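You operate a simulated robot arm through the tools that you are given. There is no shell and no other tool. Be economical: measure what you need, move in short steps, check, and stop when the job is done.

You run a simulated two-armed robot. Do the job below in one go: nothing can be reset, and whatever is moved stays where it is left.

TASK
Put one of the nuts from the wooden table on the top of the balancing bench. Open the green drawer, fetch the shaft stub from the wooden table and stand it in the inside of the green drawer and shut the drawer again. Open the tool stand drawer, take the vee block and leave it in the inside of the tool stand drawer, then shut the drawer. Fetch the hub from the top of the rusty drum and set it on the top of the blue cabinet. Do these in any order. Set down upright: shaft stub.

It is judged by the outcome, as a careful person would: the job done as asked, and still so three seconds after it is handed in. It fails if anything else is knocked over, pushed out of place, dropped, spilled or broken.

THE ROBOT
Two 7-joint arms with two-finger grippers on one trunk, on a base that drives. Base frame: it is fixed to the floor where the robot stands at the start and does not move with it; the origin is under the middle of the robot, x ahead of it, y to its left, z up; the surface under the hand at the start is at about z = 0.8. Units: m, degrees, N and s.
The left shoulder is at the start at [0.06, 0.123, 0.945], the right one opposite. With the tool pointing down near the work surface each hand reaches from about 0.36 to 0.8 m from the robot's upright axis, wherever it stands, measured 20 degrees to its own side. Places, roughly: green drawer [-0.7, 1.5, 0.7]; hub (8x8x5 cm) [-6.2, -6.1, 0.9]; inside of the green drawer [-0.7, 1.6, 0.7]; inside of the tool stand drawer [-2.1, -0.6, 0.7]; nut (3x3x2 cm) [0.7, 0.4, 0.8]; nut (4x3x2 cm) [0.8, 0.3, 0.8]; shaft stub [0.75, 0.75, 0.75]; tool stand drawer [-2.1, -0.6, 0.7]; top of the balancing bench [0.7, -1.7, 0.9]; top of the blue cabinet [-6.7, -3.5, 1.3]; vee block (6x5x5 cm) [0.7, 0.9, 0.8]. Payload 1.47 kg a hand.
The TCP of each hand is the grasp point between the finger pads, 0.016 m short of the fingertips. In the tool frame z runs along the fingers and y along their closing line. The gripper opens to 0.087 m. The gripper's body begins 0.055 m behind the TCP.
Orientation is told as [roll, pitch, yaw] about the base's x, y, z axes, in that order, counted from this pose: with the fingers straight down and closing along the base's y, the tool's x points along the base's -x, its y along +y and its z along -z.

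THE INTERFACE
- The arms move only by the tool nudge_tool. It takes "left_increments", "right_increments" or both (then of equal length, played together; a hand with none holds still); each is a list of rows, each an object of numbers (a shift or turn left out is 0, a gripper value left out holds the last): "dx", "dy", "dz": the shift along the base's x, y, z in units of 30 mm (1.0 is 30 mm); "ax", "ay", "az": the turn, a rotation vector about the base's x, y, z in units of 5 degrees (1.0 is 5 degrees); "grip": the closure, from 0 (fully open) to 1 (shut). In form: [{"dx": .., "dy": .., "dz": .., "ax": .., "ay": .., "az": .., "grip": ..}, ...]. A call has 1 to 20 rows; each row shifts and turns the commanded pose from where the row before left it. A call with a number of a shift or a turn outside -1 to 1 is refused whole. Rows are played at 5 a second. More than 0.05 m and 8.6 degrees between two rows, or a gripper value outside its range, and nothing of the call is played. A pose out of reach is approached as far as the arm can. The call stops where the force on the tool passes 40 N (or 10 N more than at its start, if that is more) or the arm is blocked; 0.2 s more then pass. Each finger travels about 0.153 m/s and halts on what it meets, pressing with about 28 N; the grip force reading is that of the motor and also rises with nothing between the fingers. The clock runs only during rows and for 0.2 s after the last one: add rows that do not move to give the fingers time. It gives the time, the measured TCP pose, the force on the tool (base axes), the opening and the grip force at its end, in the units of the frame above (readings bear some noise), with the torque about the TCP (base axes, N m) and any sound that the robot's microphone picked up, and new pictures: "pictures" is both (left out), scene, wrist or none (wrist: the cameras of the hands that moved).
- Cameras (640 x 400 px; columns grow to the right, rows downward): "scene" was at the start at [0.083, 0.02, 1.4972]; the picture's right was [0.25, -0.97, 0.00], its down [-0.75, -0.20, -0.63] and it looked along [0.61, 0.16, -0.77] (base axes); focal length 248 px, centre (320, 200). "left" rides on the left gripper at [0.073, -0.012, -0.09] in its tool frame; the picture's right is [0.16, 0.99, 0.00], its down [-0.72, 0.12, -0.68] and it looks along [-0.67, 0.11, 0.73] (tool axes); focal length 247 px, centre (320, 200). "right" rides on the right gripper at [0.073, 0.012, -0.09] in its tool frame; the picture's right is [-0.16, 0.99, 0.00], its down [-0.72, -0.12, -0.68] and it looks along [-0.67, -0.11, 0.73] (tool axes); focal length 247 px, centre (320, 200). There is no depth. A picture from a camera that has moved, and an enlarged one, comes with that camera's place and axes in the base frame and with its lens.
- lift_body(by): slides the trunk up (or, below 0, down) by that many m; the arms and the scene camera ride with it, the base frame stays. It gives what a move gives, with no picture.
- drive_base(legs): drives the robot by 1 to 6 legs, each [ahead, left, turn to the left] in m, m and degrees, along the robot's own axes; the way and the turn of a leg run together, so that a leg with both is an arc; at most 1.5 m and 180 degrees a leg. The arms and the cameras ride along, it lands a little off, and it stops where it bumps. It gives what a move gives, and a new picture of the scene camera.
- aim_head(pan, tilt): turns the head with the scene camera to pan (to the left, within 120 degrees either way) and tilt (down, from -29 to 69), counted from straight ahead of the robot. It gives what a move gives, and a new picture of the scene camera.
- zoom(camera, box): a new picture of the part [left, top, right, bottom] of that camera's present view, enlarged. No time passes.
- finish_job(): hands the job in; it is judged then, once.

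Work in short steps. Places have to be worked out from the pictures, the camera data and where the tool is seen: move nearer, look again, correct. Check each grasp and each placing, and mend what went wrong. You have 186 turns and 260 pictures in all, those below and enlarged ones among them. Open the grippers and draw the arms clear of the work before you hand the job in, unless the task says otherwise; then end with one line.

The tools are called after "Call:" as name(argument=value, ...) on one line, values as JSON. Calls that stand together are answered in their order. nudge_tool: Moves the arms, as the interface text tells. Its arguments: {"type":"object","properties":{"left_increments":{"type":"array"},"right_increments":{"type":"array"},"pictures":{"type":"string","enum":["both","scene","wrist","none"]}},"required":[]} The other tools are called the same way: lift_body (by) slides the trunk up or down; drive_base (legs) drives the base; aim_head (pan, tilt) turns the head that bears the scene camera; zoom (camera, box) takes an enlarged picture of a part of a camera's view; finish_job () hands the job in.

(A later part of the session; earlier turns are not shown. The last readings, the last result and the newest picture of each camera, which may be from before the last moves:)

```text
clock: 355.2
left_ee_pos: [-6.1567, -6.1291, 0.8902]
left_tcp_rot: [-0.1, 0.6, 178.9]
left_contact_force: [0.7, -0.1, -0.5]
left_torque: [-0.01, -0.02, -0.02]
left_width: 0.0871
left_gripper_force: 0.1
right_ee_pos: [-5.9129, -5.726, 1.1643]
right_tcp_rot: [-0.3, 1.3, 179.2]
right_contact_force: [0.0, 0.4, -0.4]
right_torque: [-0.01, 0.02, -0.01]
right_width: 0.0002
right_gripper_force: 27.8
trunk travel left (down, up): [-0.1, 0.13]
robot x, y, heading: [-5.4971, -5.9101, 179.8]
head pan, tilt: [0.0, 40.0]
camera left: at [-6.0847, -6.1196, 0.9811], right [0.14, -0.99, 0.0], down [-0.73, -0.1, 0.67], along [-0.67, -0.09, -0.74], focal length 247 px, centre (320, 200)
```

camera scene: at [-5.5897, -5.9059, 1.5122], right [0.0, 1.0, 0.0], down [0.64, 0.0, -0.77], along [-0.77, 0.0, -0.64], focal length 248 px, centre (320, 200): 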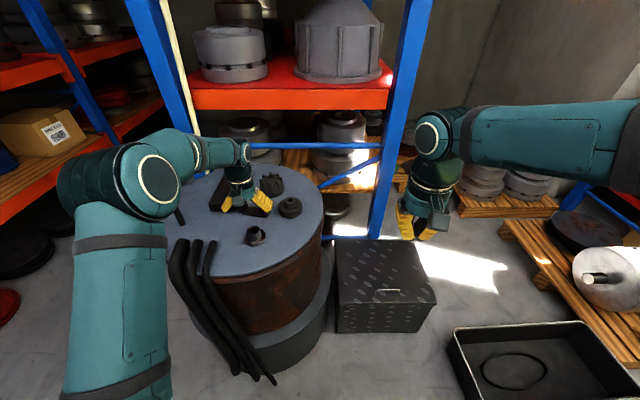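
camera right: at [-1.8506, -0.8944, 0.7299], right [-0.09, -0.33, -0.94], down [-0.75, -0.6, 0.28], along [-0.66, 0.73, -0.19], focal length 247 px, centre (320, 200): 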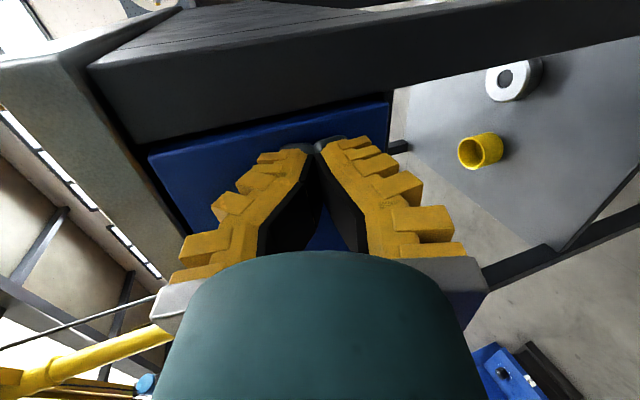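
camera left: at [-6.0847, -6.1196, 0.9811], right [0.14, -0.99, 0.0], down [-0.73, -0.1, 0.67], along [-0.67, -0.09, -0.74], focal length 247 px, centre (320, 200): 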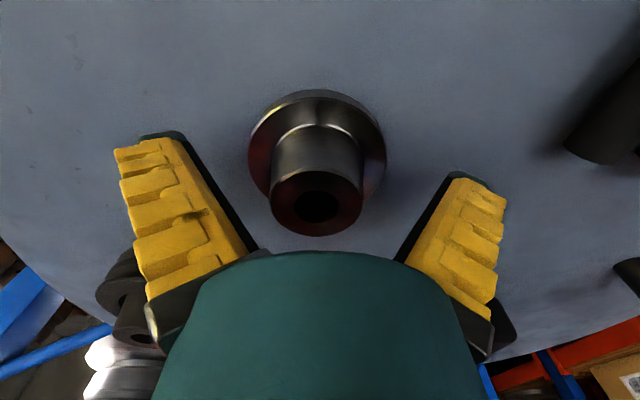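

Well centred (x off ~2 mm). Lower 7 mm more and close on the boss.

Call:
nudge_tool(left_increments=[{"dz": -0.23, "dx": -0.08}, {"grip": 0.3}, {"grip": 0.6}, {"grip": 1}, {}, {}, {}], pictures="none")

Call:
nudge_tool(left_increments=[{"dz": 0.3}, {"dz": 0.5}, {"dz": 0.8}, {"dz": 0.8}, {}], pictures="wrist")

```text
clock: 356.8
left_ee_pos: [-6.1599, -6.1278, 0.8879]
left_tcp_rot: [0.1, 0.1, 178.8]
left_contact_force: [-7.6, 3.8, 35.8]
left_torque: [0.05, 0.35, -0.13]
left_width: 0.0327
left_gripper_force: 27.8
right_ee_pos: [-5.9115, -5.7245, 1.1647]
right_tcp_rot: [-0.4, 1.2, 179.2]
right_contact_force: [-0.5, 0.0, -0.3]
right_torque: [0.02, -0.02, 0.02]
right_width: 0.0
right_gripper_force: 28.2
trunk travel left (down, up): [-0.1, 0.13]
robot x, y, heading: [-5.4913, -5.9094, 179.9]
head pan, tilt: [0.0, 40.0]
```

```text
clock: 358.0
left_ee_pos: [-6.1599, -6.1284, 0.9536]
left_tcp_rot: [0.0, 0.8, 178.8]
left_contact_force: [-0.5, 0.4, -7.6]
left_torque: [0.0, -0.04, 0.02]
left_width: 0.0321
left_gripper_force: 28.2
right_ee_pos: [-5.9142, -5.7249, 1.1633]
right_tcp_rot: [-0.3, 1.3, 179.2]
right_contact_force: [0.2, 0.2, -0.2]
right_torque: [0.0, 0.03, -0.03]
right_width: 0.0
right_gripper_force: 28.1
trunk travel left (down, up): [-0.1, 0.13]
robot x, y, heading: [-5.4919, -5.9054, 180.0]
head pan, tilt: [0.0, 40.0]
camera left: at [-6.0887, -6.1187, 1.0449], right [0.14, -0.99, 0.0], down [-0.73, -0.1, 0.67], along [-0.66, -0.09, -0.74], focal length 247 px, centre (320, 200)
```

left: 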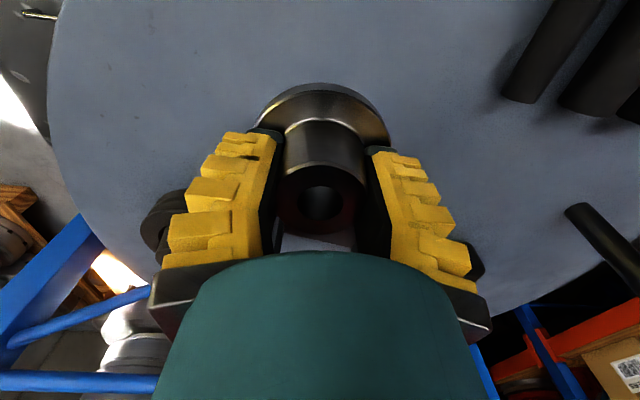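

Hub gripped and lifted. Raise it further and retract toward the robot, then see the route to the blue cabinet.

Call:
nudge_tool(left_increments=[{"dz": 1}, {"dz": 1}, {"dz": 1}, {"dz": 1}, {"dx": 0.9, "dz": 0.8}, {"dx": 0.9, "dz": 0.6}, {"dx": 0.9}, {"dx": 0.9}, {"dx": 0.9}, {"dx": 0.9}, {"dx": 0.9}, {"dx": 0.9}, {"dx": 0.9}, {"dx": 0.9}], pictures="none")

Call:
drive_base(legs=[[-0.15, 0, 0], [0, 0, -75]])

Call:
aim_head(pan=30, tilt=15)

```text
clock: 361.0
left_ee_pos: [-5.8905, -6.1296, 1.1173]
left_tcp_rot: [0.0, 0.6, 178.8]
left_contact_force: [0.5, 0.1, -6.0]
left_torque: [0.04, 0.03, -0.03]
left_width: 0.0324
left_gripper_force: 28.1
right_ee_pos: [-5.9121, -5.7261, 1.1635]
right_tcp_rot: [-0.3, 1.3, 179.1]
right_contact_force: [1.0, -0.6, -0.1]
right_torque: [0.0, 0.06, 0.03]
right_width: 0.0001
right_gripper_force: 27.6
trunk travel left (down, up): [-0.1, 0.13]
robot x, y, heading: [-5.4914, -5.9062, 179.7]
head pan, tilt: [0.0, 40.0]
```

```text
clock: 365.5
left_ee_pos: [-5.6712, -5.5838, 1.1175]
left_tcp_rot: [0.0, 0.6, 104.8]
left_contact_force: [-0.9, -1.0, -5.0]
left_torque: [-0.02, 0.01, 0.03]
left_width: 0.0319
left_gripper_force: 28.0
right_ee_pos: [-5.288, -5.452, 1.1641]
right_tcp_rot: [-0.3, 1.3, 105.0]
right_contact_force: [-0.2, 0.1, 0.4]
right_torque: [-0.01, 0.01, 0.0]
right_width: 0.0001
right_gripper_force: 28.3
trunk travel left (down, up): [-0.1, 0.13]
robot x, y, heading: [-5.3483, -5.9056, 105.8]
head pan, tilt: [0.0, 40.0]
camera scene: at [-5.3751, -5.8144, 1.5122], right [0.96, 0.27, 0.0], down [0.17, -0.62, -0.77], along [-0.21, 0.74, -0.64], focal length 248 px, centre (320, 200)
```

scene: 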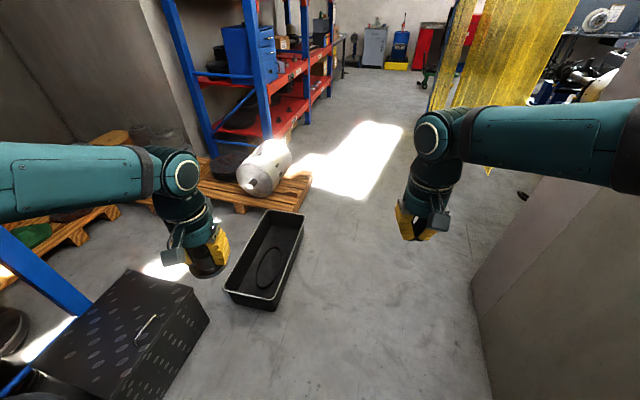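

```text
clock: 366.5
left_ee_pos: [-5.6717, -5.5837, 1.1175]
left_tcp_rot: [-0.1, 0.5, 104.8]
left_contact_force: [-0.1, -0.1, -5.4]
left_torque: [0.02, -0.02, -0.01]
left_width: 0.0322
left_gripper_force: 27.6
right_ee_pos: [-5.2892, -5.4533, 1.1638]
right_tcp_rot: [-0.3, 1.3, 105.1]
right_contact_force: [-0.1, 0.1, 0.9]
right_torque: [-0.01, 0.03, 0.0]
right_width: 0.0001
right_gripper_force: 28.1
trunk travel left (down, up): [-0.1, 0.13]
robot x, y, heading: [-5.351, -5.911, 105.7]
head pan, tilt: [30.0, 15.0]
camera scene: at [-5.419, -5.831, 1.5517], right [0.7, 0.72, 0.0], down [0.19, -0.18, -0.97], along [-0.69, 0.67, -0.26], focal length 248 px, centre (320, 200)
```

scene: 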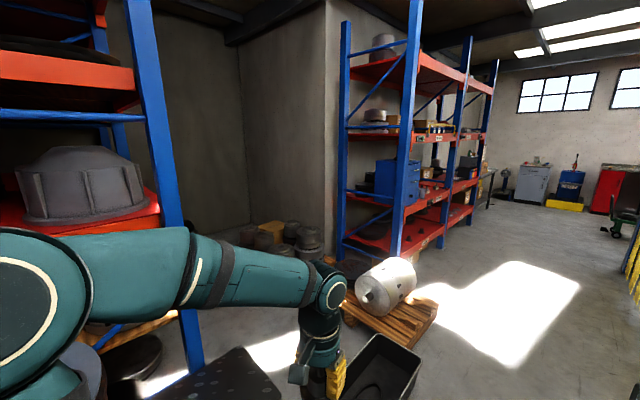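

Zoom on the blue cabinet in the rack.

Call:
zoom(camera="scene", box=[330, 90, 510, 270])

```text
2.22 times, centred on (420, 180) of scene
camera zoom: at [-5.419, -5.831, 1.5517], right [0.7, 0.72, 0.0], down [0.19, -0.18, -0.97], along [-0.69, 0.67, -0.26], focal length 551 px, centre (98, 244)
```

zoom: 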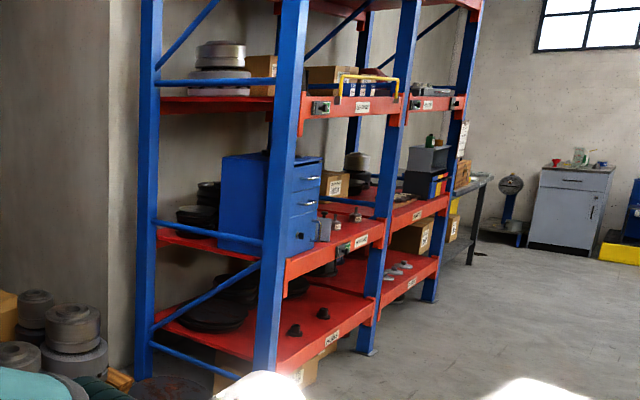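

The cabinet stands on a rack shelf, with another shelf above it — clearance matters. I drive closer to inspect.

Call:
drive_base(legs=[[0, 0, -15.7], [1.2, 0, 0], [1.2, 0, 0], [0, 0, 90]])

Call:
aim_head(pan=0, tilt=10)

```text
clock: 382.9
left_ee_pos: [-5.8308, -3.7631, 1.1176]
left_tcp_rot: [0.0, 0.7, -178.7]
left_contact_force: [-0.4, 0.3, -6.3]
left_torque: [-0.01, -0.02, 0.02]
left_width: 0.0322
left_gripper_force: 28.2
right_ee_pos: [-5.8696, -3.3604, 1.1639]
right_tcp_rot: [-0.2, 1.3, -178.4]
right_contact_force: [-0.3, 0.3, 0.4]
right_torque: [0.06, 0.0, -0.01]
right_width: 0.0
right_gripper_force: 27.6
trunk travel left (down, up): [-0.1, 0.13]
robot x, y, heading: [-5.4413, -3.5186, -177.8]
head pan, tilt: [30.0, 15.0]
camera scene: at [-5.5325, -3.573, 1.5517], right [-0.53, 0.84, 0.0], down [0.22, 0.14, -0.97], along [-0.82, -0.52, -0.26], focal length 248 px, centre (320, 200)
```

scene: 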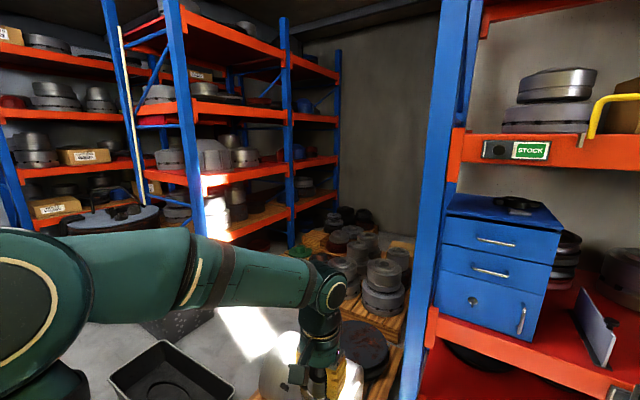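

```text
clock: 383.8
left_ee_pos: [-5.8311, -3.7625, 1.1178]
left_tcp_rot: [0.0, 0.6, -178.6]
left_contact_force: [-0.9, -0.2, -6.1]
left_torque: [-0.04, -0.01, -0.03]
left_width: 0.0322
left_gripper_force: 27.6
right_ee_pos: [-5.8708, -3.3595, 1.1654]
right_tcp_rot: [-0.3, 1.2, -178.2]
right_contact_force: [0.5, 0.0, 0.0]
right_torque: [-0.01, 0.01, 0.01]
right_width: 0.0001
right_gripper_force: 28.2
trunk travel left (down, up): [-0.1, 0.13]
robot x, y, heading: [-5.4393, -3.5246, -177.9]
head pan, tilt: [0.0, 10.0]
camera scene: at [-5.5465, -3.5267, 1.5599], right [-0.04, 1.0, 0.0], down [0.17, 0.01, -0.98], along [-0.98, -0.04, -0.17], focal length 248 px, centre (320, 200)
```

scene: 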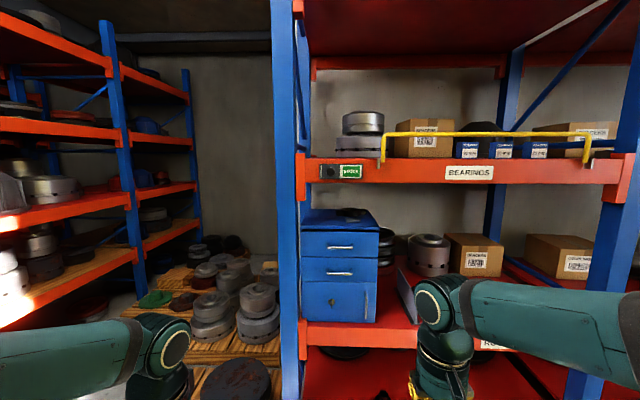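

The cabinet top (z≈1.28) has only ~18 cm below the upper shelf, so the hub must be inserted with a nearly horizontal hand: I'll regrasp it on an open surface. Zoom on the cabinet and the shelf beside it.

Call:
zoom(camera="scene", box=[280, 150, 440, 270])

Call:
aim_head(pan=-15, tilt=30)

```text
3.33 times, centred on (360, 210) of scene
camera zoom: at [-5.5465, -3.5267, 1.5599], right [-0.04, 1.0, 0.0], down [0.17, 0.01, -0.98], along [-0.98, -0.04, -0.17], focal length 826 px, centre (187, 167)
```

zoom: 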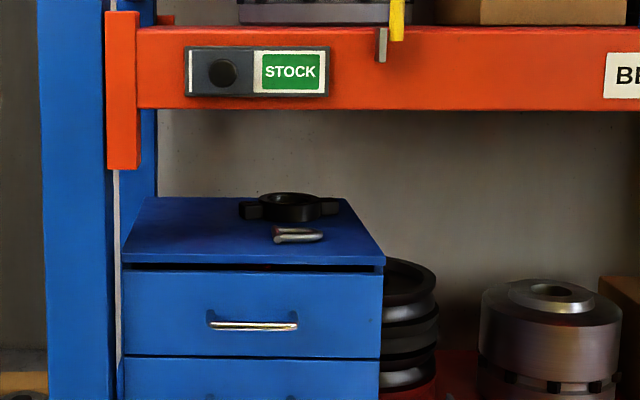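

```text
clock: 384.7
left_ee_pos: [-5.8312, -3.7634, 1.1171]
left_tcp_rot: [0.1, 0.7, -178.7]
left_contact_force: [-0.3, 0.1, -6.0]
left_torque: [0.01, -0.02, 0.01]
left_width: 0.0322
left_gripper_force: 28.1
right_ee_pos: [-5.8701, -3.3603, 1.1635]
right_tcp_rot: [-0.4, 1.3, -178.2]
right_contact_force: [0.3, 0.8, -0.5]
right_torque: [0.02, 0.0, 0.01]
right_width: 0.0
right_gripper_force: 28.3
trunk travel left (down, up): [-0.1, 0.13]
robot x, y, heading: [-5.446, -3.524, -177.7]
head pan, tilt: [-15.0, 30.0]
camera scene: at [-5.5419, -3.5031, 1.5276], right [0.22, 0.98, 0.0], down [0.49, -0.11, -0.87], along [-0.85, 0.19, -0.5], focal length 248 px, centre (320, 200)
```

scene: 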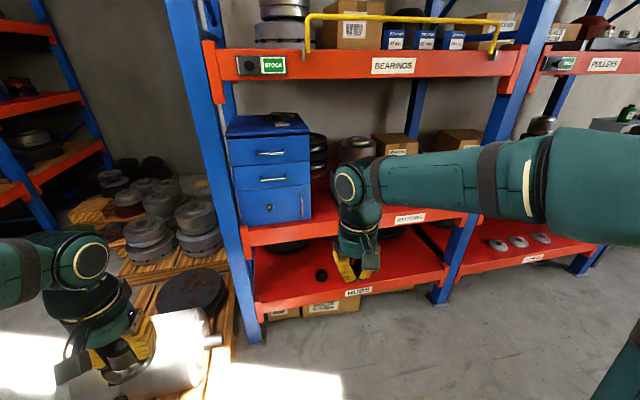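

Free spot on the cabinet top: ≈(-6.565,-3.545), between post and bolts. I'll go back to the drum, set the hub near its front rim, and regrasp it with a hand tilted ~70°.

Call:
drive_base(legs=[[0, 0, 88], [1.2, 0, 0], [1.2, 0, 0], [0, 0, -90]])

Call:
aim_head(pan=0, tilt=40)

```text
clock: 403.9
left_ee_pos: [-5.7829, -6.1585, 1.1172]
left_tcp_rot: [0.0, 0.6, -178.0]
left_contact_force: [0.4, -1.0, -6.0]
left_torque: [0.02, -0.01, 0.02]
left_width: 0.0326
left_gripper_force: 27.7
right_ee_pos: [-5.8274, -5.7566, 1.1643]
right_tcp_rot: [-0.4, 1.3, -177.5]
right_contact_force: [0.5, 0.2, -0.7]
right_torque: [-0.04, 0.0, 0.02]
right_width: 0.0
right_gripper_force: 28.0
trunk travel left (down, up): [-0.1, 0.13]
robot x, y, heading: [-5.3987, -5.9136, -177.2]
head pan, tilt: [-15.0, 30.0]
camera scene: at [-5.4977, -5.8953, 1.5275], right [0.21, 0.98, 0.0], down [0.49, -0.1, -0.87], along [-0.85, 0.18, -0.5], focal length 248 px, centre (320, 200)
```

scene: 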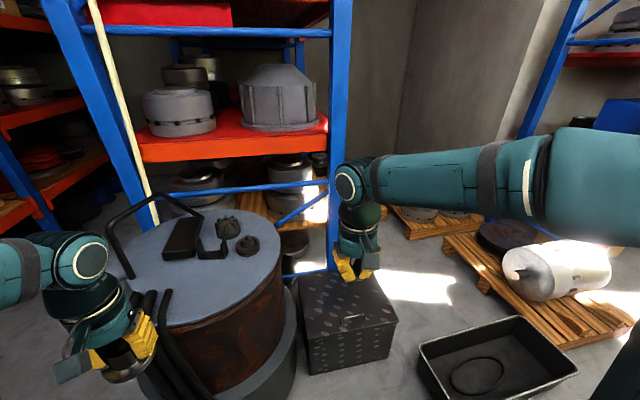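

```text
clock: 404.7
left_ee_pos: [-5.7836, -6.1586, 1.119]
left_tcp_rot: [0.0, 0.7, -177.9]
left_contact_force: [-0.2, 0.4, -6.9]
left_torque: [-0.03, -0.01, -0.02]
left_width: 0.0322
left_gripper_force: 28.4
right_ee_pos: [-5.8272, -5.7569, 1.1653]
right_tcp_rot: [-0.2, 1.2, -177.4]
right_contact_force: [0.3, 0.6, -0.3]
right_torque: [-0.01, -0.02, 0.02]
right_width: 0.0
right_gripper_force: 28.1
trunk travel left (down, up): [-0.1, 0.13]
robot x, y, heading: [-5.3989, -5.9125, -176.8]
head pan, tilt: [0.0, 40.0]
camera scene: at [-5.494, -5.9186, 1.5122], right [-0.05, 1.0, 0.0], down [0.64, 0.03, -0.77], along [-0.77, -0.04, -0.64], focal length 248 px, centre (320, 200)
```

scene: 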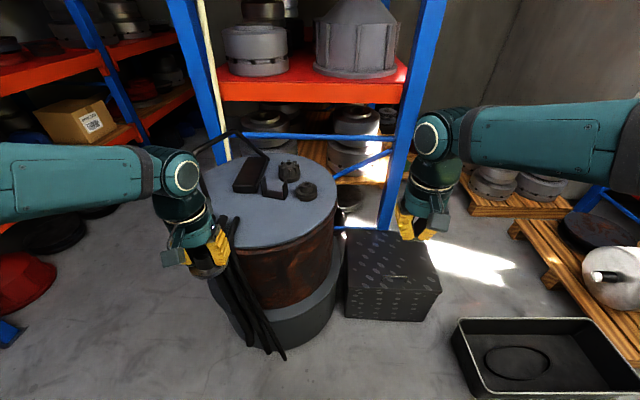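

Drive 9 cm closer and straighten.

Call:
drive_base(legs=[[0.09, 0, -3]])

Call:
zoom(camera="scene", box=[160, 130, 360, 280])

```text
clock: 405.8
left_ee_pos: [-5.8885, -6.1425, 1.1179]
left_tcp_rot: [-0.1, 0.8, 179.2]
left_contact_force: [-0.2, -0.6, -5.9]
left_torque: [-0.02, -0.04, 0.01]
left_width: 0.0325
left_gripper_force: 28.3
right_ee_pos: [-5.9121, -5.7391, 1.164]
right_tcp_rot: [-0.4, 1.3, 179.7]
right_contact_force: [-0.2, -0.4, 0.4]
right_torque: [0.03, -0.01, 0.02]
right_width: 0.0
right_gripper_force: 27.6
trunk travel left (down, up): [-0.1, 0.13]
robot x, y, heading: [-5.4904, -5.9145, -179.7]
head pan, tilt: [0.0, 40.0]
camera scene: at [-5.5879, -5.9166, 1.5121], right [-0.01, 1.0, 0.0], down [0.64, 0.0, -0.77], along [-0.77, 0.0, -0.64], focal length 248 px, centre (320, 200)
```

scene: 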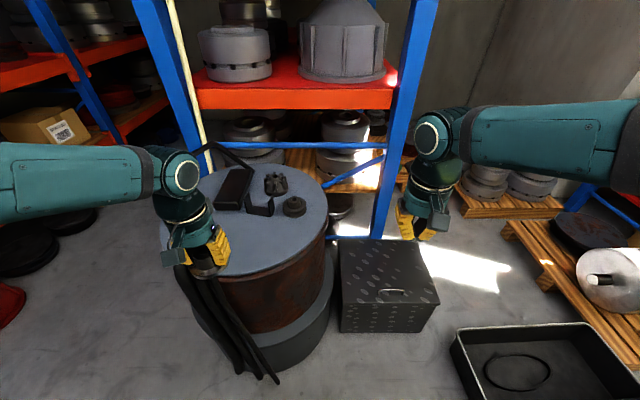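

```text
2.67 times, centred on (260, 205) of scene
camera zoom: at [-5.5879, -5.9166, 1.5121], right [-0.01, 1.0, 0.0], down [0.64, 0.0, -0.77], along [-0.77, 0.0, -0.64], focal length 661 px, centre (480, 187)
```

zoom: 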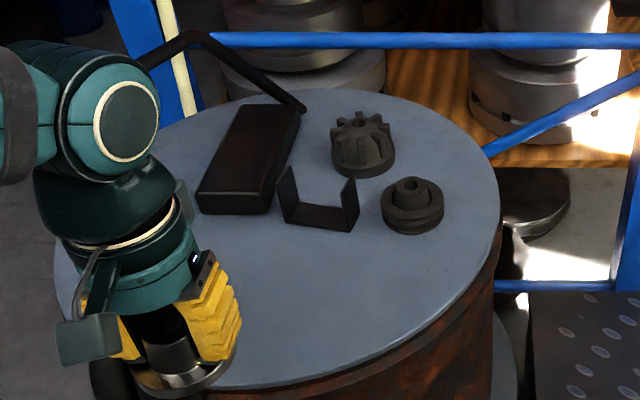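

Rim front is at x≈-6.035; I'll set the hub at (-6.095,-6.13). Move over and lower.

Call:
nudge_tool(left_increments=[{"dx": -0.86, "dy": 0.05}, {"dx": -0.86, "dy": 0.05}, {"dx": -0.86, "dy": 0.05}, {"dx": -0.86, "dy": 0.05}, {"dx": -0.86, "dy": 0.05}, {"dx": -0.86, "dy": 0.05}, {"dx": -0.86, "dy": 0.05}, {"dx": -0.86, "dy": 0.05}, {"dz": -1}, {"dz": -1}, {"dz": -1}, {"dz": -1}, {"dz": -1}, {"dz": -1}, {"dz": -0.9}, {}], pictures="wrist")

```text
clock: 409.2
left_ee_pos: [-6.0955, -6.1293, 0.91]
left_tcp_rot: [0.0, 0.7, 179.2]
left_contact_force: [-0.5, -0.3, -4.9]
left_torque: [0.0, 0.0, -0.05]
left_width: 0.0326
left_gripper_force: 28.0
right_ee_pos: [-5.9115, -5.7398, 1.1642]
right_tcp_rot: [-0.3, 1.2, 179.7]
right_contact_force: [0.8, -0.6, -0.2]
right_torque: [-0.01, 0.02, 0.03]
right_width: 0.0004
right_gripper_force: 27.6
trunk travel left (down, up): [-0.1, 0.13]
robot x, y, heading: [-5.4882, -5.9192, -179.7]
head pan, tilt: [0.0, 40.0]
camera left: at [-6.0248, -6.1198, 1.0013], right [0.14, -0.99, 0.0], down [-0.73, -0.11, 0.67], along [-0.66, -0.1, -0.74], focal length 247 px, centre (320, 200)
```

left: 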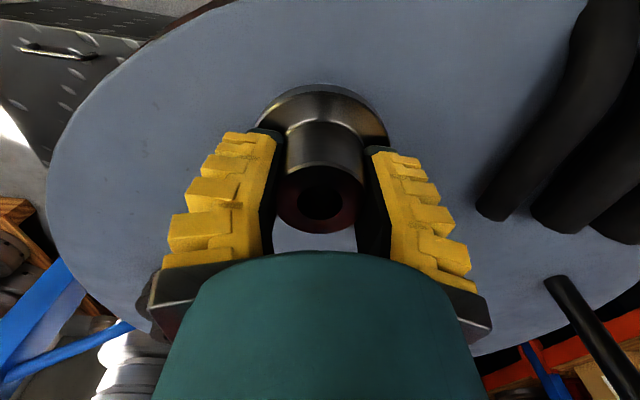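

Rim geometry confirmed. Lower to contact and release.

Call:
nudge_tool(left_increments=[{"dz": -0.3}, {"dz": -0.2}, {"dz": -0.2}, {"dz": -0.1}, {}], pictures="none")

```text
clock: 410.4
left_ee_pos: [-6.0952, -6.1301, 0.8894]
left_tcp_rot: [0.1, 0.3, 179.2]
left_contact_force: [-4.4, -3.5, 16.7]
left_torque: [-0.05, 0.0, 0.06]
left_width: 0.0323
left_gripper_force: 28.1
right_ee_pos: [-5.9105, -5.7377, 1.1649]
right_tcp_rot: [-0.4, 1.2, 179.8]
right_contact_force: [-1.0, -0.4, 0.0]
right_torque: [0.02, 0.03, -0.03]
right_width: 0.0001
right_gripper_force: 28.3
trunk travel left (down, up): [-0.1, 0.13]
robot x, y, heading: [-5.4893, -5.9168, -179.9]
head pan, tilt: [0.0, 40.0]
```

Contact. Release, rise, retract, and tilt the hand 70° forward.

Call:
nudge_tool(left_increments=[{"dz": 0.05}, {"grip": 0.4}, {"grip": 0}, {}, {"dz": 0.5}, {"dz": 0.8}, {"dz": 1}, {"dz": 1}, {"dz": 1}, {"dz": 0.5, "dx": 0.8}, {"dx": 0.9}, {"dx": 0.9}, {"dx": 0.9}, {"dx": 0.9}, {"dx": 0.9}], pictures="wrist")

Call:
nudge_tool(left_increments=[{"ay": 1, "dx": -0.1}, {"ay": 1, "dx": -0.1}, {"ay": 1, "dx": -0.1}, {"ay": 1, "dx": -0.1}, {"ay": 1, "dx": -0.1}, {"ay": 1, "dx": -0.1}, {"ay": 1, "dx": -0.1}, {"ay": 1, "dx": -0.1}, {"ay": 1, "dx": -0.1}, {"ay": 1, "dx": -0.1}, {"ay": 1, "dx": -0.1}, {"ay": 1, "dx": -0.1}, {"ay": 1, "dx": -0.1}, {"ay": 1, "dx": -0.1}], pictures="both")

```text
clock: 413.6
left_ee_pos: [-5.9322, -6.1331, 1.0327]
left_tcp_rot: [0.0, 0.6, 179.2]
left_contact_force: [0.3, -0.8, 0.2]
left_torque: [0.01, 0.02, -0.01]
left_width: 0.087
left_gripper_force: 0.1
right_ee_pos: [-5.9117, -5.7402, 1.1641]
right_tcp_rot: [-0.3, 1.3, 179.7]
right_contact_force: [-0.4, -0.3, -0.1]
right_torque: [-0.02, 0.01, -0.02]
right_width: 0.0001
right_gripper_force: 27.7
trunk travel left (down, up): [-0.1, 0.13]
robot x, y, heading: [-5.4913, -5.9169, -179.5]
head pan, tilt: [0.0, 40.0]
camera left: at [-5.8611, -6.1217, 1.1223], right [0.14, -0.99, 0.0], down [-0.73, -0.1, 0.67], along [-0.66, -0.1, -0.74], focal length 247 px, centre (320, 200)
```

left: 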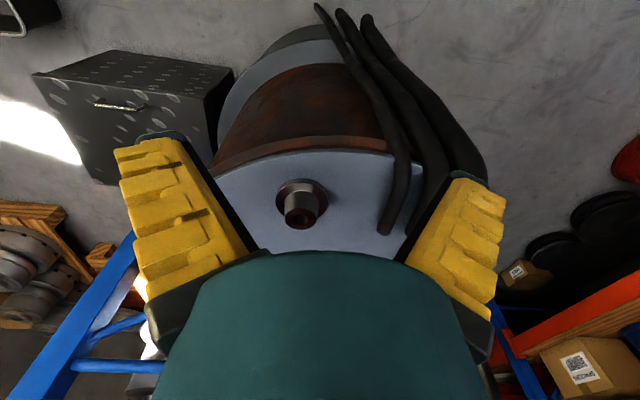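

```text
clock: 416.6
left_ee_pos: [-6.0012, -6.1372, 1.0351]
left_tcp_rot: [1.8, -69.4, 178.1]
left_contact_force: [-0.6, -0.8, 0.2]
left_torque: [0.0, 0.0, -0.02]
left_width: 0.0871
left_gripper_force: 0.0
left hand out of reach, approached as far as the arm can: row 11, 12, 13, 14
right_ee_pos: [-5.9119, -5.7421, 1.1636]
right_tcp_rot: [-0.4, 1.3, 179.7]
right_contact_force: [0.1, -0.7, 1.3]
right_torque: [0.01, -0.02, 0.02]
right_width: 0.0
right_gripper_force: 27.9
trunk travel left (down, up): [-0.1, 0.13]
robot x, y, heading: [-5.491, -5.9195, -179.7]
head pan, tilt: [0.0, 40.0]
camera scene: at [-5.5863, -5.9197, 1.5121], right [-0.01, 1.0, 0.0], down [0.64, 0.01, -0.77], along [-0.77, 0.0, -0.64], focal length 248 px, centre (320, 200)
camera left: at [-5.8922, -6.1267, 0.9976], right [0.05, -0.99, -0.14], down [0.38, -0.11, 0.92], along [-0.92, -0.1, 0.37], focal length 247 px, centre (320, 200)
```

scene: 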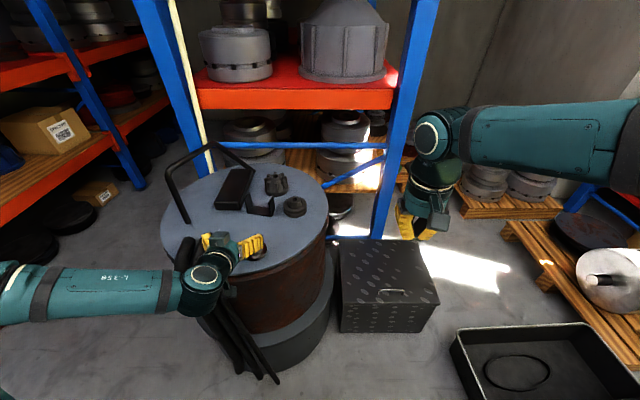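
left: 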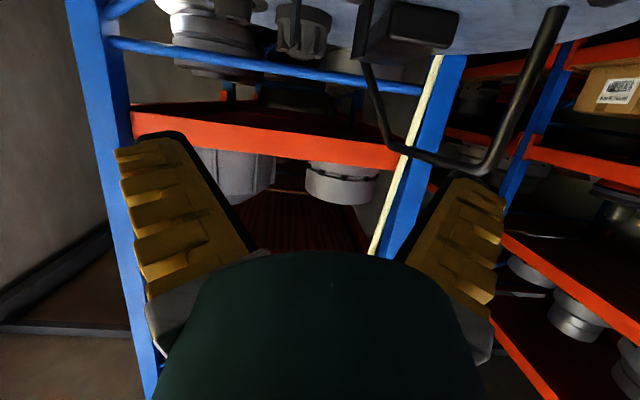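

Tilted. The hub is at (-6.095,-6.130). I lower the hand to z≈0.925 with a small y correction and check from the scene camera.

Call:
nudge_tool(left_increments=[{"dz": -0.6, "dy": 0.1}, {"dz": -0.6, "dy": 0.1}, {"dz": -0.6}, {"dz": -0.6}, {"dz": -0.6}, {"dz": -0.6}, {}], pictures="wrist")

Call:
zoom(camera="scene", box=[180, 190, 310, 300])

```text
clock: 418.2
left_ee_pos: [-5.9996, -6.134, 0.9979]
left_tcp_rot: [2.0, -69.1, 177.4]
left_contact_force: [-0.6, -0.2, -0.2]
left_torque: [-0.02, 0.0, 0.0]
left_width: 0.087
left_gripper_force: 0.1
left hand out of reach, approached as far as the arm can: row 2, 3, 4, 5, 6
right_ee_pos: [-5.9116, -5.7388, 1.1636]
right_tcp_rot: [-0.4, 1.4, 179.7]
right_contact_force: [0.0, -0.3, 0.4]
right_torque: [0.0, 0.02, -0.01]
right_width: 0.0002
right_gripper_force: 28.3
trunk travel left (down, up): [-0.1, 0.13]
robot x, y, heading: [-5.4884, -5.9166, -179.7]
head pan, tilt: [0.0, 40.0]
camera left: at [-5.8905, -6.1251, 0.9621], right [0.04, -0.99, -0.14], down [0.38, -0.11, 0.92], along [-0.93, -0.09, 0.37], focal length 247 px, centre (320, 200)
```

left: 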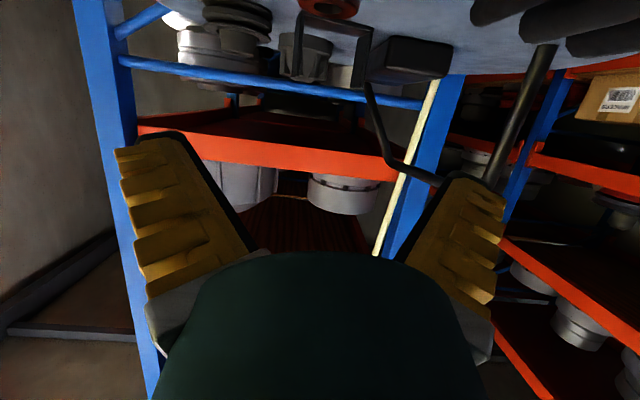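

```text
3.64 times, centred on (245, 245) of scene
camera zoom: at [-5.5862, -5.9167, 1.5123], right [-0.01, 1.0, 0.0], down [0.64, 0.0, -0.77], along [-0.77, 0.0, -0.64], focal length 901 px, centre (593, 36)
```

zoom: 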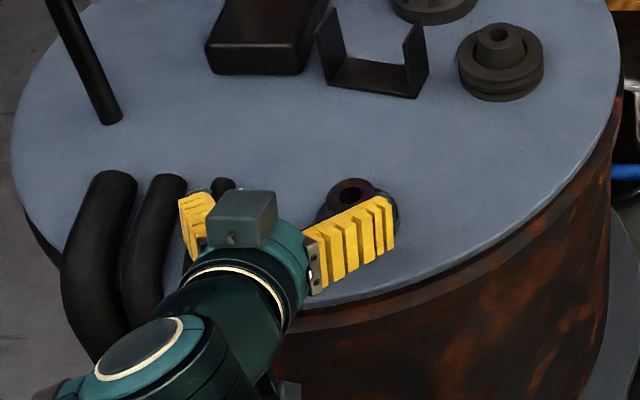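

The arm is limited this close in. I back the base 0.15 m to let it extend further.

Call:
drive_base(legs=[[-0.15, 0, 0]])

Call:
nudge_tool(left_increments=[{"dx": -0.5}, {"dx": -0.5}, {"dx": -0.5}, {"dx": -0.5, "dz": -0.4}, {"dx": -0.5, "dz": -0.4}, {"dx": -0.5, "dz": -0.4}, {"dz": -0.4}, {"dz": -0.4}], pictures="scene")

```text
clock: 419.6
left_ee_pos: [-5.8479, -6.1329, 0.9989]
left_tcp_rot: [1.8, -69.1, 177.5]
left_contact_force: [0.4, 0.1, 0.5]
left_torque: [-0.01, 0.02, -0.03]
left_width: 0.087
left_gripper_force: 0.1
right_ee_pos: [-5.7599, -5.7374, 1.1638]
right_tcp_rot: [-0.2, 1.3, 179.8]
right_contact_force: [-0.3, 0.2, 0.4]
right_torque: [-0.03, 0.01, 0.01]
right_width: 0.0
right_gripper_force: 28.2
trunk travel left (down, up): [-0.1, 0.13]
robot x, y, heading: [-5.34, -5.9162, -179.7]
head pan, tilt: [0.0, 40.0]
camera scene: at [-5.4348, -5.9157, 1.5123], right [-0.01, 1.0, 0.0], down [0.64, 0.0, -0.77], along [-0.77, 0.0, -0.64], focal length 248 px, centre (320, 200)
```

scene: 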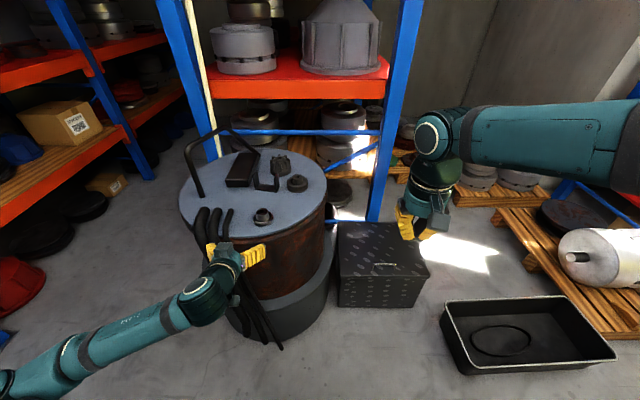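

```text
clock: 421.4
left_ee_pos: [-5.9091, -6.1369, 0.9841]
left_tcp_rot: [1.8, -68.8, 177.5]
left_contact_force: [-0.8, 0.0, -0.3]
left_torque: [-0.02, 0.03, 0.01]
left_width: 0.0872
left_gripper_force: 0.1
left hand out of reach, approached as far as the arm can: row 4, 5, 6, 7, 8
right_ee_pos: [-5.7618, -5.7377, 1.1653]
right_tcp_rot: [-0.2, 1.3, 179.7]
right_contact_force: [-0.3, -0.2, -0.1]
right_torque: [0.01, 0.03, -0.02]
right_width: 0.0004
right_gripper_force: 28.4
trunk travel left (down, up): [-0.1, 0.13]
robot x, y, heading: [-5.3401, -5.9162, -179.5]
head pan, tilt: [0.0, 40.0]
camera scene: at [-5.4362, -5.9157, 1.5122], right [-0.01, 1.0, 0.0], down [0.64, 0.0, -0.77], along [-0.77, 0.0, -0.64], focal length 248 px, centre (320, 200)
```

scene: 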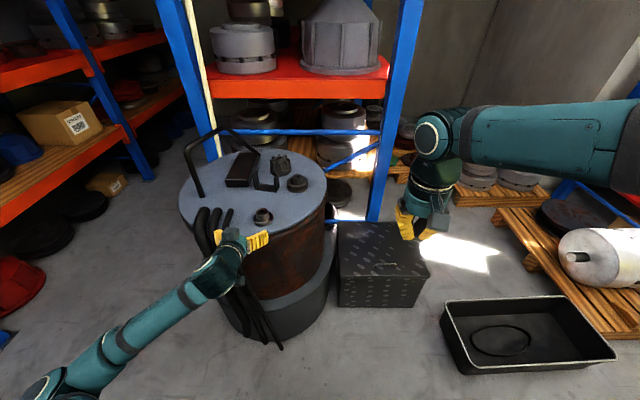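

In this posture the limit is about shoulder height + 4 cm, so I lower the trunk 0.1 m instead and then advance.

Call:
lift_body(by=-0.09)

Call:
nudge_tool(left_increments=[{"dz": 0.1}, {"dz": 0.1}], pictures="wrist")

Call:
zoom(camera="scene", box=[180, 150, 340, 270])

```text
clock: 422.6
left_ee_pos: [-5.9082, -6.1369, 0.8957]
left_tcp_rot: [1.8, -68.9, 177.6]
left_contact_force: [0.4, -0.8, -0.3]
left_torque: [0.01, 0.0, -0.05]
left_width: 0.0871
left_gripper_force: 0.1
right_ee_pos: [-5.7617, -5.7393, 1.0747]
right_tcp_rot: [-0.3, 1.3, 179.7]
right_contact_force: [0.3, 0.2, 0.8]
right_torque: [-0.01, 0.01, -0.03]
right_width: 0.0001
right_gripper_force: 27.2
trunk travel left (down, up): [-0.01, 0.22]
robot x, y, heading: [-5.3371, -5.9119, -179.6]
head pan, tilt: [0.0, 40.0]
```

```text
clock: 423.2
left_ee_pos: [-5.9087, -6.1376, 0.9024]
left_tcp_rot: [1.6, -68.8, 177.6]
left_contact_force: [0.2, -0.1, -0.3]
left_torque: [0.01, -0.02, 0.02]
left_width: 0.087
left_gripper_force: 0.0
right_ee_pos: [-5.7609, -5.7374, 1.0744]
right_tcp_rot: [-0.2, 1.3, 179.7]
right_contact_force: [0.3, 0.3, 0.2]
right_torque: [-0.02, -0.02, 0.01]
right_width: 0.0
right_gripper_force: 27.9
trunk travel left (down, up): [-0.01, 0.22]
robot x, y, heading: [-5.3367, -5.9085, -179.6]
head pan, tilt: [0.0, 40.0]
camera left: at [-5.7996, -6.1285, 0.8668], right [0.04, -0.99, -0.14], down [0.37, -0.11, 0.92], along [-0.93, -0.09, 0.36], focal length 247 px, centre (320, 200)
```

left: 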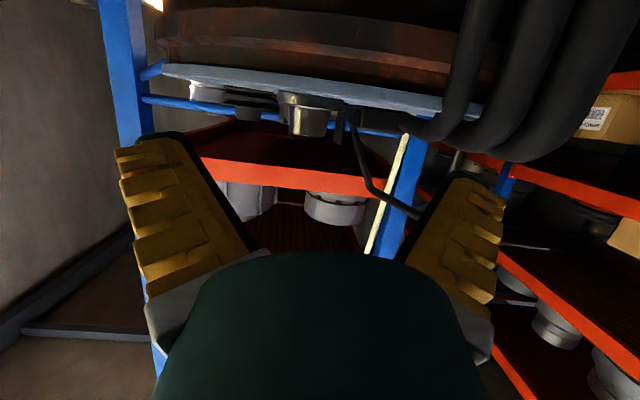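

```text
3.33 times, centred on (260, 210) of scene
camera zoom: at [-5.4362, -5.9157, 1.4223], right [-0.01, 1.0, 0.0], down [0.64, 0.0, -0.77], along [-0.77, 0.0, -0.64], focal length 826 px, centre (520, 167)
```

zoom: 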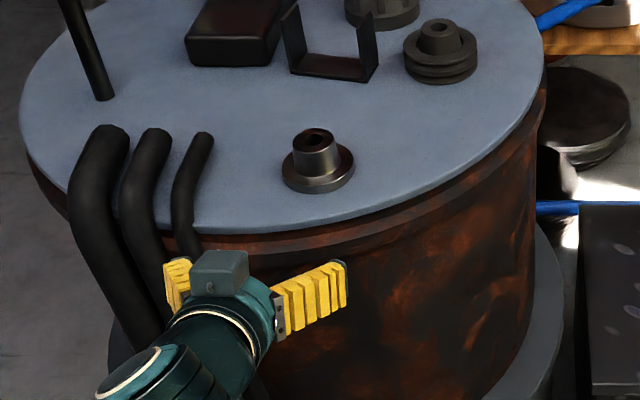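

The hub is visible and aligned: y −6.130. I correct 7 mm in y and drive ahead 0.12 m.

Call:
nudge_tool(left_increments=[{"dy": 0.24}, {}], pictures="none")

Call:
drive_base(legs=[[0.12, 0, 0]])

Call:
zoom(camera="scene", box=[180, 170, 340, 290])

```text
clock: 423.8
left_ee_pos: [-5.9081, -6.1306, 0.9028]
left_tcp_rot: [1.9, -68.8, 177.5]
left_contact_force: [-0.8, 0.0, -0.8]
left_torque: [-0.02, -0.01, -0.01]
left_width: 0.087
left_gripper_force: 0.0
right_ee_pos: [-5.762, -5.7379, 1.0743]
right_tcp_rot: [-0.3, 1.3, 179.6]
right_contact_force: [-0.2, -0.9, -0.4]
right_torque: [0.03, 0.01, 0.04]
right_width: 0.0001
right_gripper_force: 27.9
trunk travel left (down, up): [-0.01, 0.22]
robot x, y, heading: [-5.3399, -5.9157, -179.7]
head pan, tilt: [0.0, 40.0]
```

```text
clock: 425.1
left_ee_pos: [-6.0279, -6.1312, 0.9017]
left_tcp_rot: [1.7, -68.8, 177.7]
left_contact_force: [0.1, 0.7, -0.5]
left_torque: [-0.02, 0.0, 0.02]
left_width: 0.087
left_gripper_force: 0.3
right_ee_pos: [-5.8825, -5.7381, 1.0751]
right_tcp_rot: [-0.2, 1.3, 179.7]
right_contact_force: [-0.2, -0.1, -0.5]
right_torque: [-0.02, -0.02, 0.0]
right_width: 0.0
right_gripper_force: 28.3
trunk travel left (down, up): [-0.01, 0.22]
robot x, y, heading: [-5.4601, -5.9129, -179.4]
head pan, tilt: [0.0, 40.0]
camera scene: at [-5.5571, -5.9168, 1.4221], right [-0.01, 1.0, 0.0], down [0.64, 0.0, -0.77], along [-0.77, -0.01, -0.64], focal length 248 px, centre (320, 200)
```

scene: 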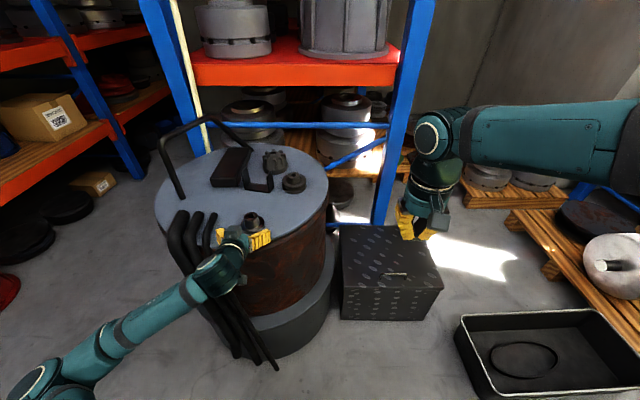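

```text
3.33 times, centred on (260, 230) of scene
camera zoom: at [-5.5571, -5.9168, 1.4221], right [-0.01, 1.0, 0.0], down [0.64, 0.0, -0.77], along [-0.77, -0.01, -0.64], focal length 826 px, centre (520, 100)
```

zoom: 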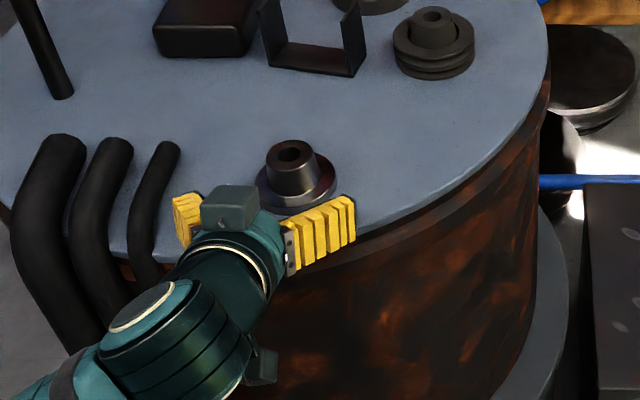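

Alignment checks out by projection. Advance 67 mm over the boss and close.

Call:
nudge_tool(left_increments=[{"dx": -0.55}, {"dx": -0.55}, {"dx": -0.55}, {"dx": -0.55}, {}], pictures="wrist")

Call:
zoom(camera="scene", box=[200, 180, 320, 270])

```text
clock: 426.2
left_ee_pos: [-6.0911, -6.131, 0.9021]
left_tcp_rot: [1.8, -68.8, 177.6]
left_contact_force: [0.6, 0.0, 0.2]
left_torque: [-0.03, -0.02, 0.0]
left_width: 0.0871
left_gripper_force: 0.1
right_ee_pos: [-5.8808, -5.7401, 1.075]
right_tcp_rot: [-0.3, 1.3, 179.8]
right_contact_force: [0.3, 0.7, 0.1]
right_torque: [0.03, -0.01, -0.04]
right_width: 0.0002
right_gripper_force: 28.3
trunk travel left (down, up): [-0.01, 0.22]
robot x, y, heading: [-5.4632, -5.9217, -179.6]
head pan, tilt: [0.0, 40.0]
camera left: at [-5.9821, -6.122, 0.8658], right [0.05, -0.99, -0.14], down [0.37, -0.11, 0.92], along [-0.93, -0.09, 0.36], focal length 247 px, centre (320, 200)
```

left: 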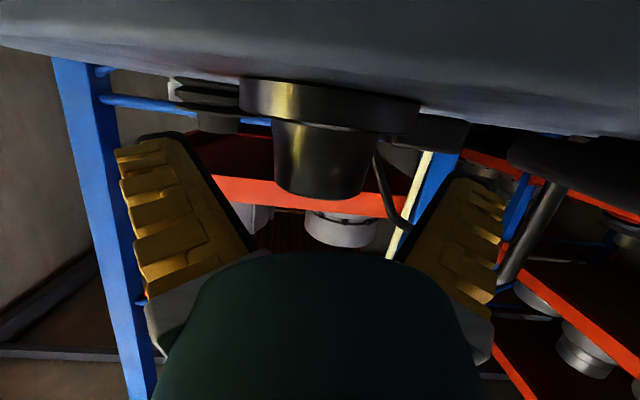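

```text
4.44 times, centred on (260, 225) of scene
camera zoom: at [-5.5558, -5.9167, 1.4222], right [-0.01, 1.0, 0.0], down [0.64, 0.0, -0.77], along [-0.77, -0.01, -0.64], focal length 1102 px, centre (587, 89)
```

zoom: 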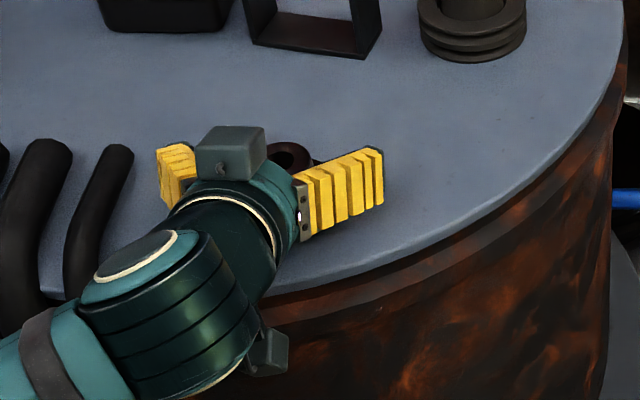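

Boss is centred between the fingers. Lower 5 mm and close.

Call:
nudge_tool(left_increments=[{"dz": -0.17}, {}, {"grip": 0.3}, {"grip": 0.6}, {"grip": 1}, {}, {}, {}], pictures="wrist")

```text
clock: 428.1
left_ee_pos: [-6.0915, -6.1306, 0.8964]
left_tcp_rot: [1.8, -68.9, 177.6]
left_contact_force: [2.6, 1.1, 2.5]
left_torque: [0.07, 0.17, -0.05]
left_width: 0.0367
left_gripper_force: 27.7
right_ee_pos: [-5.8801, -5.7392, 1.0738]
right_tcp_rot: [-0.2, 1.3, 179.8]
right_contact_force: [0.7, -0.3, -0.2]
right_torque: [-0.03, -0.03, -0.02]
right_width: 0.0002
right_gripper_force: 28.2
trunk travel left (down, up): [-0.01, 0.22]
robot x, y, heading: [-5.4608, -5.9166, -179.8]
head pan, tilt: [0.0, 40.0]
camera left: at [-5.9826, -6.122, 0.8604], right [0.05, -0.99, -0.14], down [0.37, -0.11, 0.92], along [-0.93, -0.09, 0.36], focal length 247 px, centre (320, 200)
```

left: 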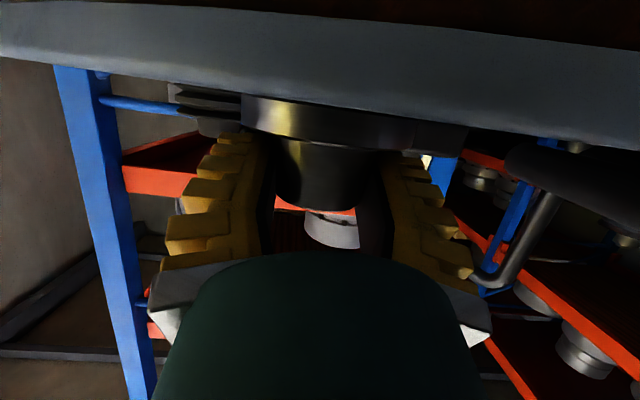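

Gripped. Lift with the trunk (straight up) and check.

Call:
lift_body(by=0.12)

Call:
nudge_tool(left_increments=[{"dz": 0.2}, {}], pictures="both")

```text
clock: 429.6
left_ee_pos: [-6.0926, -6.131, 1.0154]
left_tcp_rot: [1.9, -68.8, 177.7]
left_contact_force: [0.1, -0.3, -6.8]
left_torque: [0.0, -0.03, -0.02]
left_width: 0.0358
left_gripper_force: 28.2
right_ee_pos: [-5.882, -5.7397, 1.1944]
right_tcp_rot: [-0.3, 1.2, 179.9]
right_contact_force: [-0.2, 0.1, 0.7]
right_torque: [-0.05, 0.01, -0.02]
right_width: 0.0
right_gripper_force: 28.8
trunk travel left (down, up): [-0.13, 0.1]
robot x, y, heading: [-5.4602, -5.9176, -179.7]
head pan, tilt: [0.0, 40.0]
```

```text
clock: 430.1
left_ee_pos: [-6.0929, -6.1317, 1.0208]
left_tcp_rot: [1.8, -68.8, 177.8]
left_contact_force: [-0.3, -0.4, -6.3]
left_torque: [0.03, -0.06, 0.03]
left_width: 0.0359
left_gripper_force: 27.6
right_ee_pos: [-5.8825, -5.7393, 1.1935]
right_tcp_rot: [-0.2, 1.3, 179.8]
right_contact_force: [-0.1, -1.1, -0.6]
right_torque: [0.0, 0.01, -0.02]
right_width: 0.0
right_gripper_force: 28.5
trunk travel left (down, up): [-0.13, 0.1]
robot x, y, heading: [-5.4592, -5.9189, -179.5]
head pan, tilt: [0.0, 40.0]
camera scene: at [-5.5565, -5.917, 1.5422], right [-0.01, 1.0, 0.0], down [0.64, 0.01, -0.77], along [-0.77, -0.01, -0.64], focal length 248 px, centre (320, 200)
camera left: at [-5.9833, -6.1222, 0.9857], right [0.05, -0.99, -0.14], down [0.37, -0.11, 0.92], along [-0.93, -0.09, 0.36], focal length 247 px, centre (320, 200)
```

scene: 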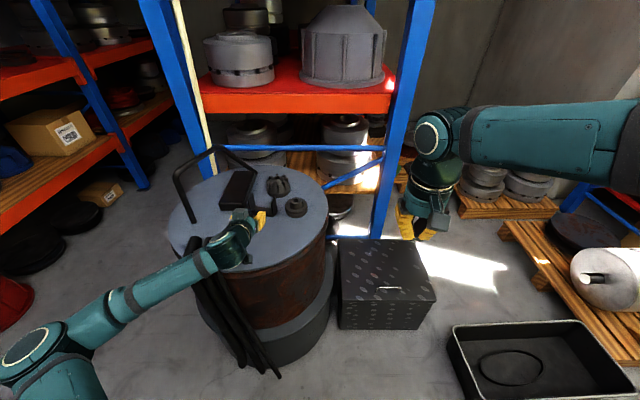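
left: 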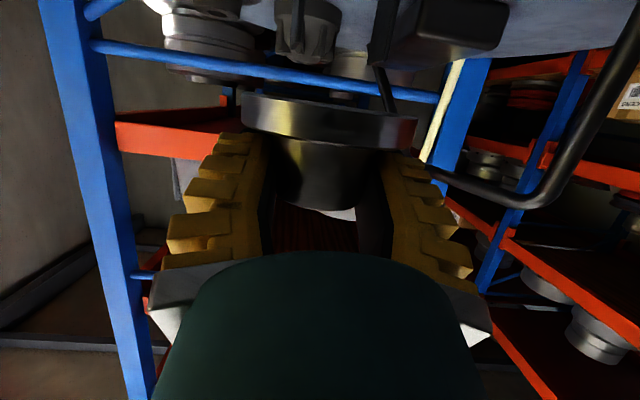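

Held securely. Raise trunk by 0.1, then drive back to the cabinet.

Call:
lift_body(by=0.1)

Call:
drive_base(legs=[[-0.12, 0, 0], [0, 0, -90.5], [1.3, 0, 0], [1.25, 0, 0], [0, 0, 90]])

Call:
aim_head(pan=0, tilt=20)

```text
clock: 431.5
left_ee_pos: [-6.0939, -6.1315, 1.1204]
left_tcp_rot: [1.8, -68.8, 177.8]
left_contact_force: [1.0, -0.9, -6.7]
left_torque: [0.02, -0.01, -0.01]
left_width: 0.0359
left_gripper_force: 28.1
right_ee_pos: [-5.8825, -5.7394, 1.2934]
right_tcp_rot: [-0.3, 1.3, 179.8]
right_contact_force: [0.7, -0.7, -0.1]
right_torque: [0.0, 0.03, 0.0]
right_width: 0.0002
right_gripper_force: 27.9
trunk travel left (down, up): [-0.23, 0.0]
robot x, y, heading: [-5.4591, -5.9133, -179.7]
head pan, tilt: [0.0, 40.0]
```

```text
clock: 452.6
left_ee_pos: [-5.9386, -3.5482, 1.1214]
left_tcp_rot: [1.8, -68.8, 176.6]
left_contact_force: [-0.2, -0.8, -6.1]
left_torque: [-0.04, -0.05, 0.01]
left_width: 0.0339
left_gripper_force: 28.2
right_ee_pos: [-5.7187, -3.1606, 1.2942]
right_tcp_rot: [-0.4, 1.3, 178.6]
right_contact_force: [0.5, 0.1, 0.5]
right_torque: [0.01, 0.03, 0.0]
right_width: 0.0
right_gripper_force: 27.9
trunk travel left (down, up): [-0.23, 0.0]
robot x, y, heading: [-5.2991, -3.3444, 179.4]
head pan, tilt: [0.0, 40.0]
camera scene: at [-5.3979, -3.3442, 1.6422], right [0.01, 1.0, 0.0], down [0.64, -0.01, -0.77], along [-0.77, 0.01, -0.64], focal length 248 px, centre (320, 200)
```

scene: 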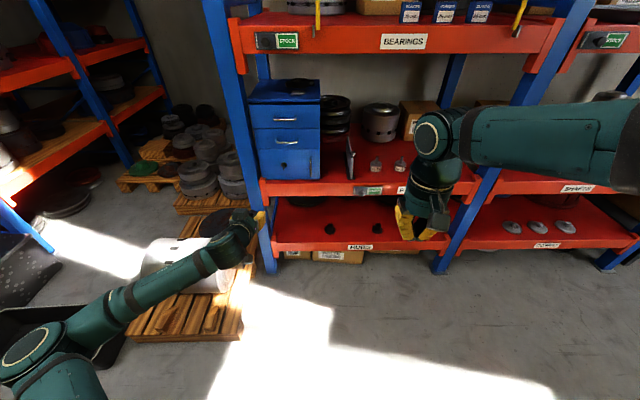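

```text
clock: 453.4
left_ee_pos: [-5.9374, -3.5475, 1.1215]
left_tcp_rot: [1.8, -68.8, 176.5]
left_contact_force: [0.1, -0.3, -6.1]
left_torque: [0.0, -0.06, 0.01]
left_width: 0.0332
left_gripper_force: 27.6
right_ee_pos: [-5.7195, -3.1601, 1.2941]
right_tcp_rot: [-0.3, 1.4, 178.6]
right_contact_force: [0.2, 0.7, 0.5]
right_torque: [0.0, 0.02, -0.01]
right_width: 0.0002
right_gripper_force: 27.8
trunk travel left (down, up): [-0.23, 0.0]
robot x, y, heading: [-5.3033, -3.3454, 179.4]
head pan, tilt: [0.0, 20.0]
camera scene: at [-5.4061, -3.344, 1.6735], right [0.01, 1.0, 0.0], down [0.34, 0.0, -0.94], along [-0.94, 0.01, -0.34], focal length 248 px, centre (320, 200)
```

scene: 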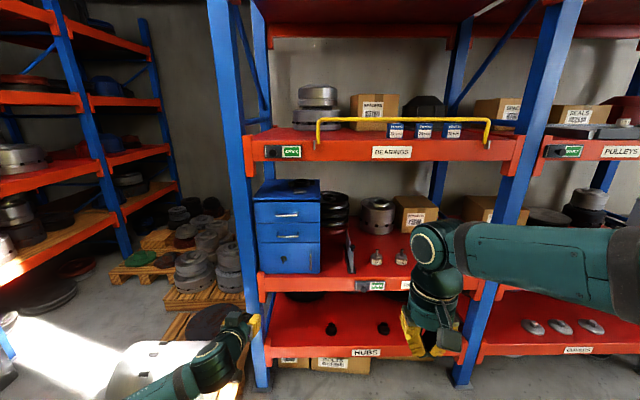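

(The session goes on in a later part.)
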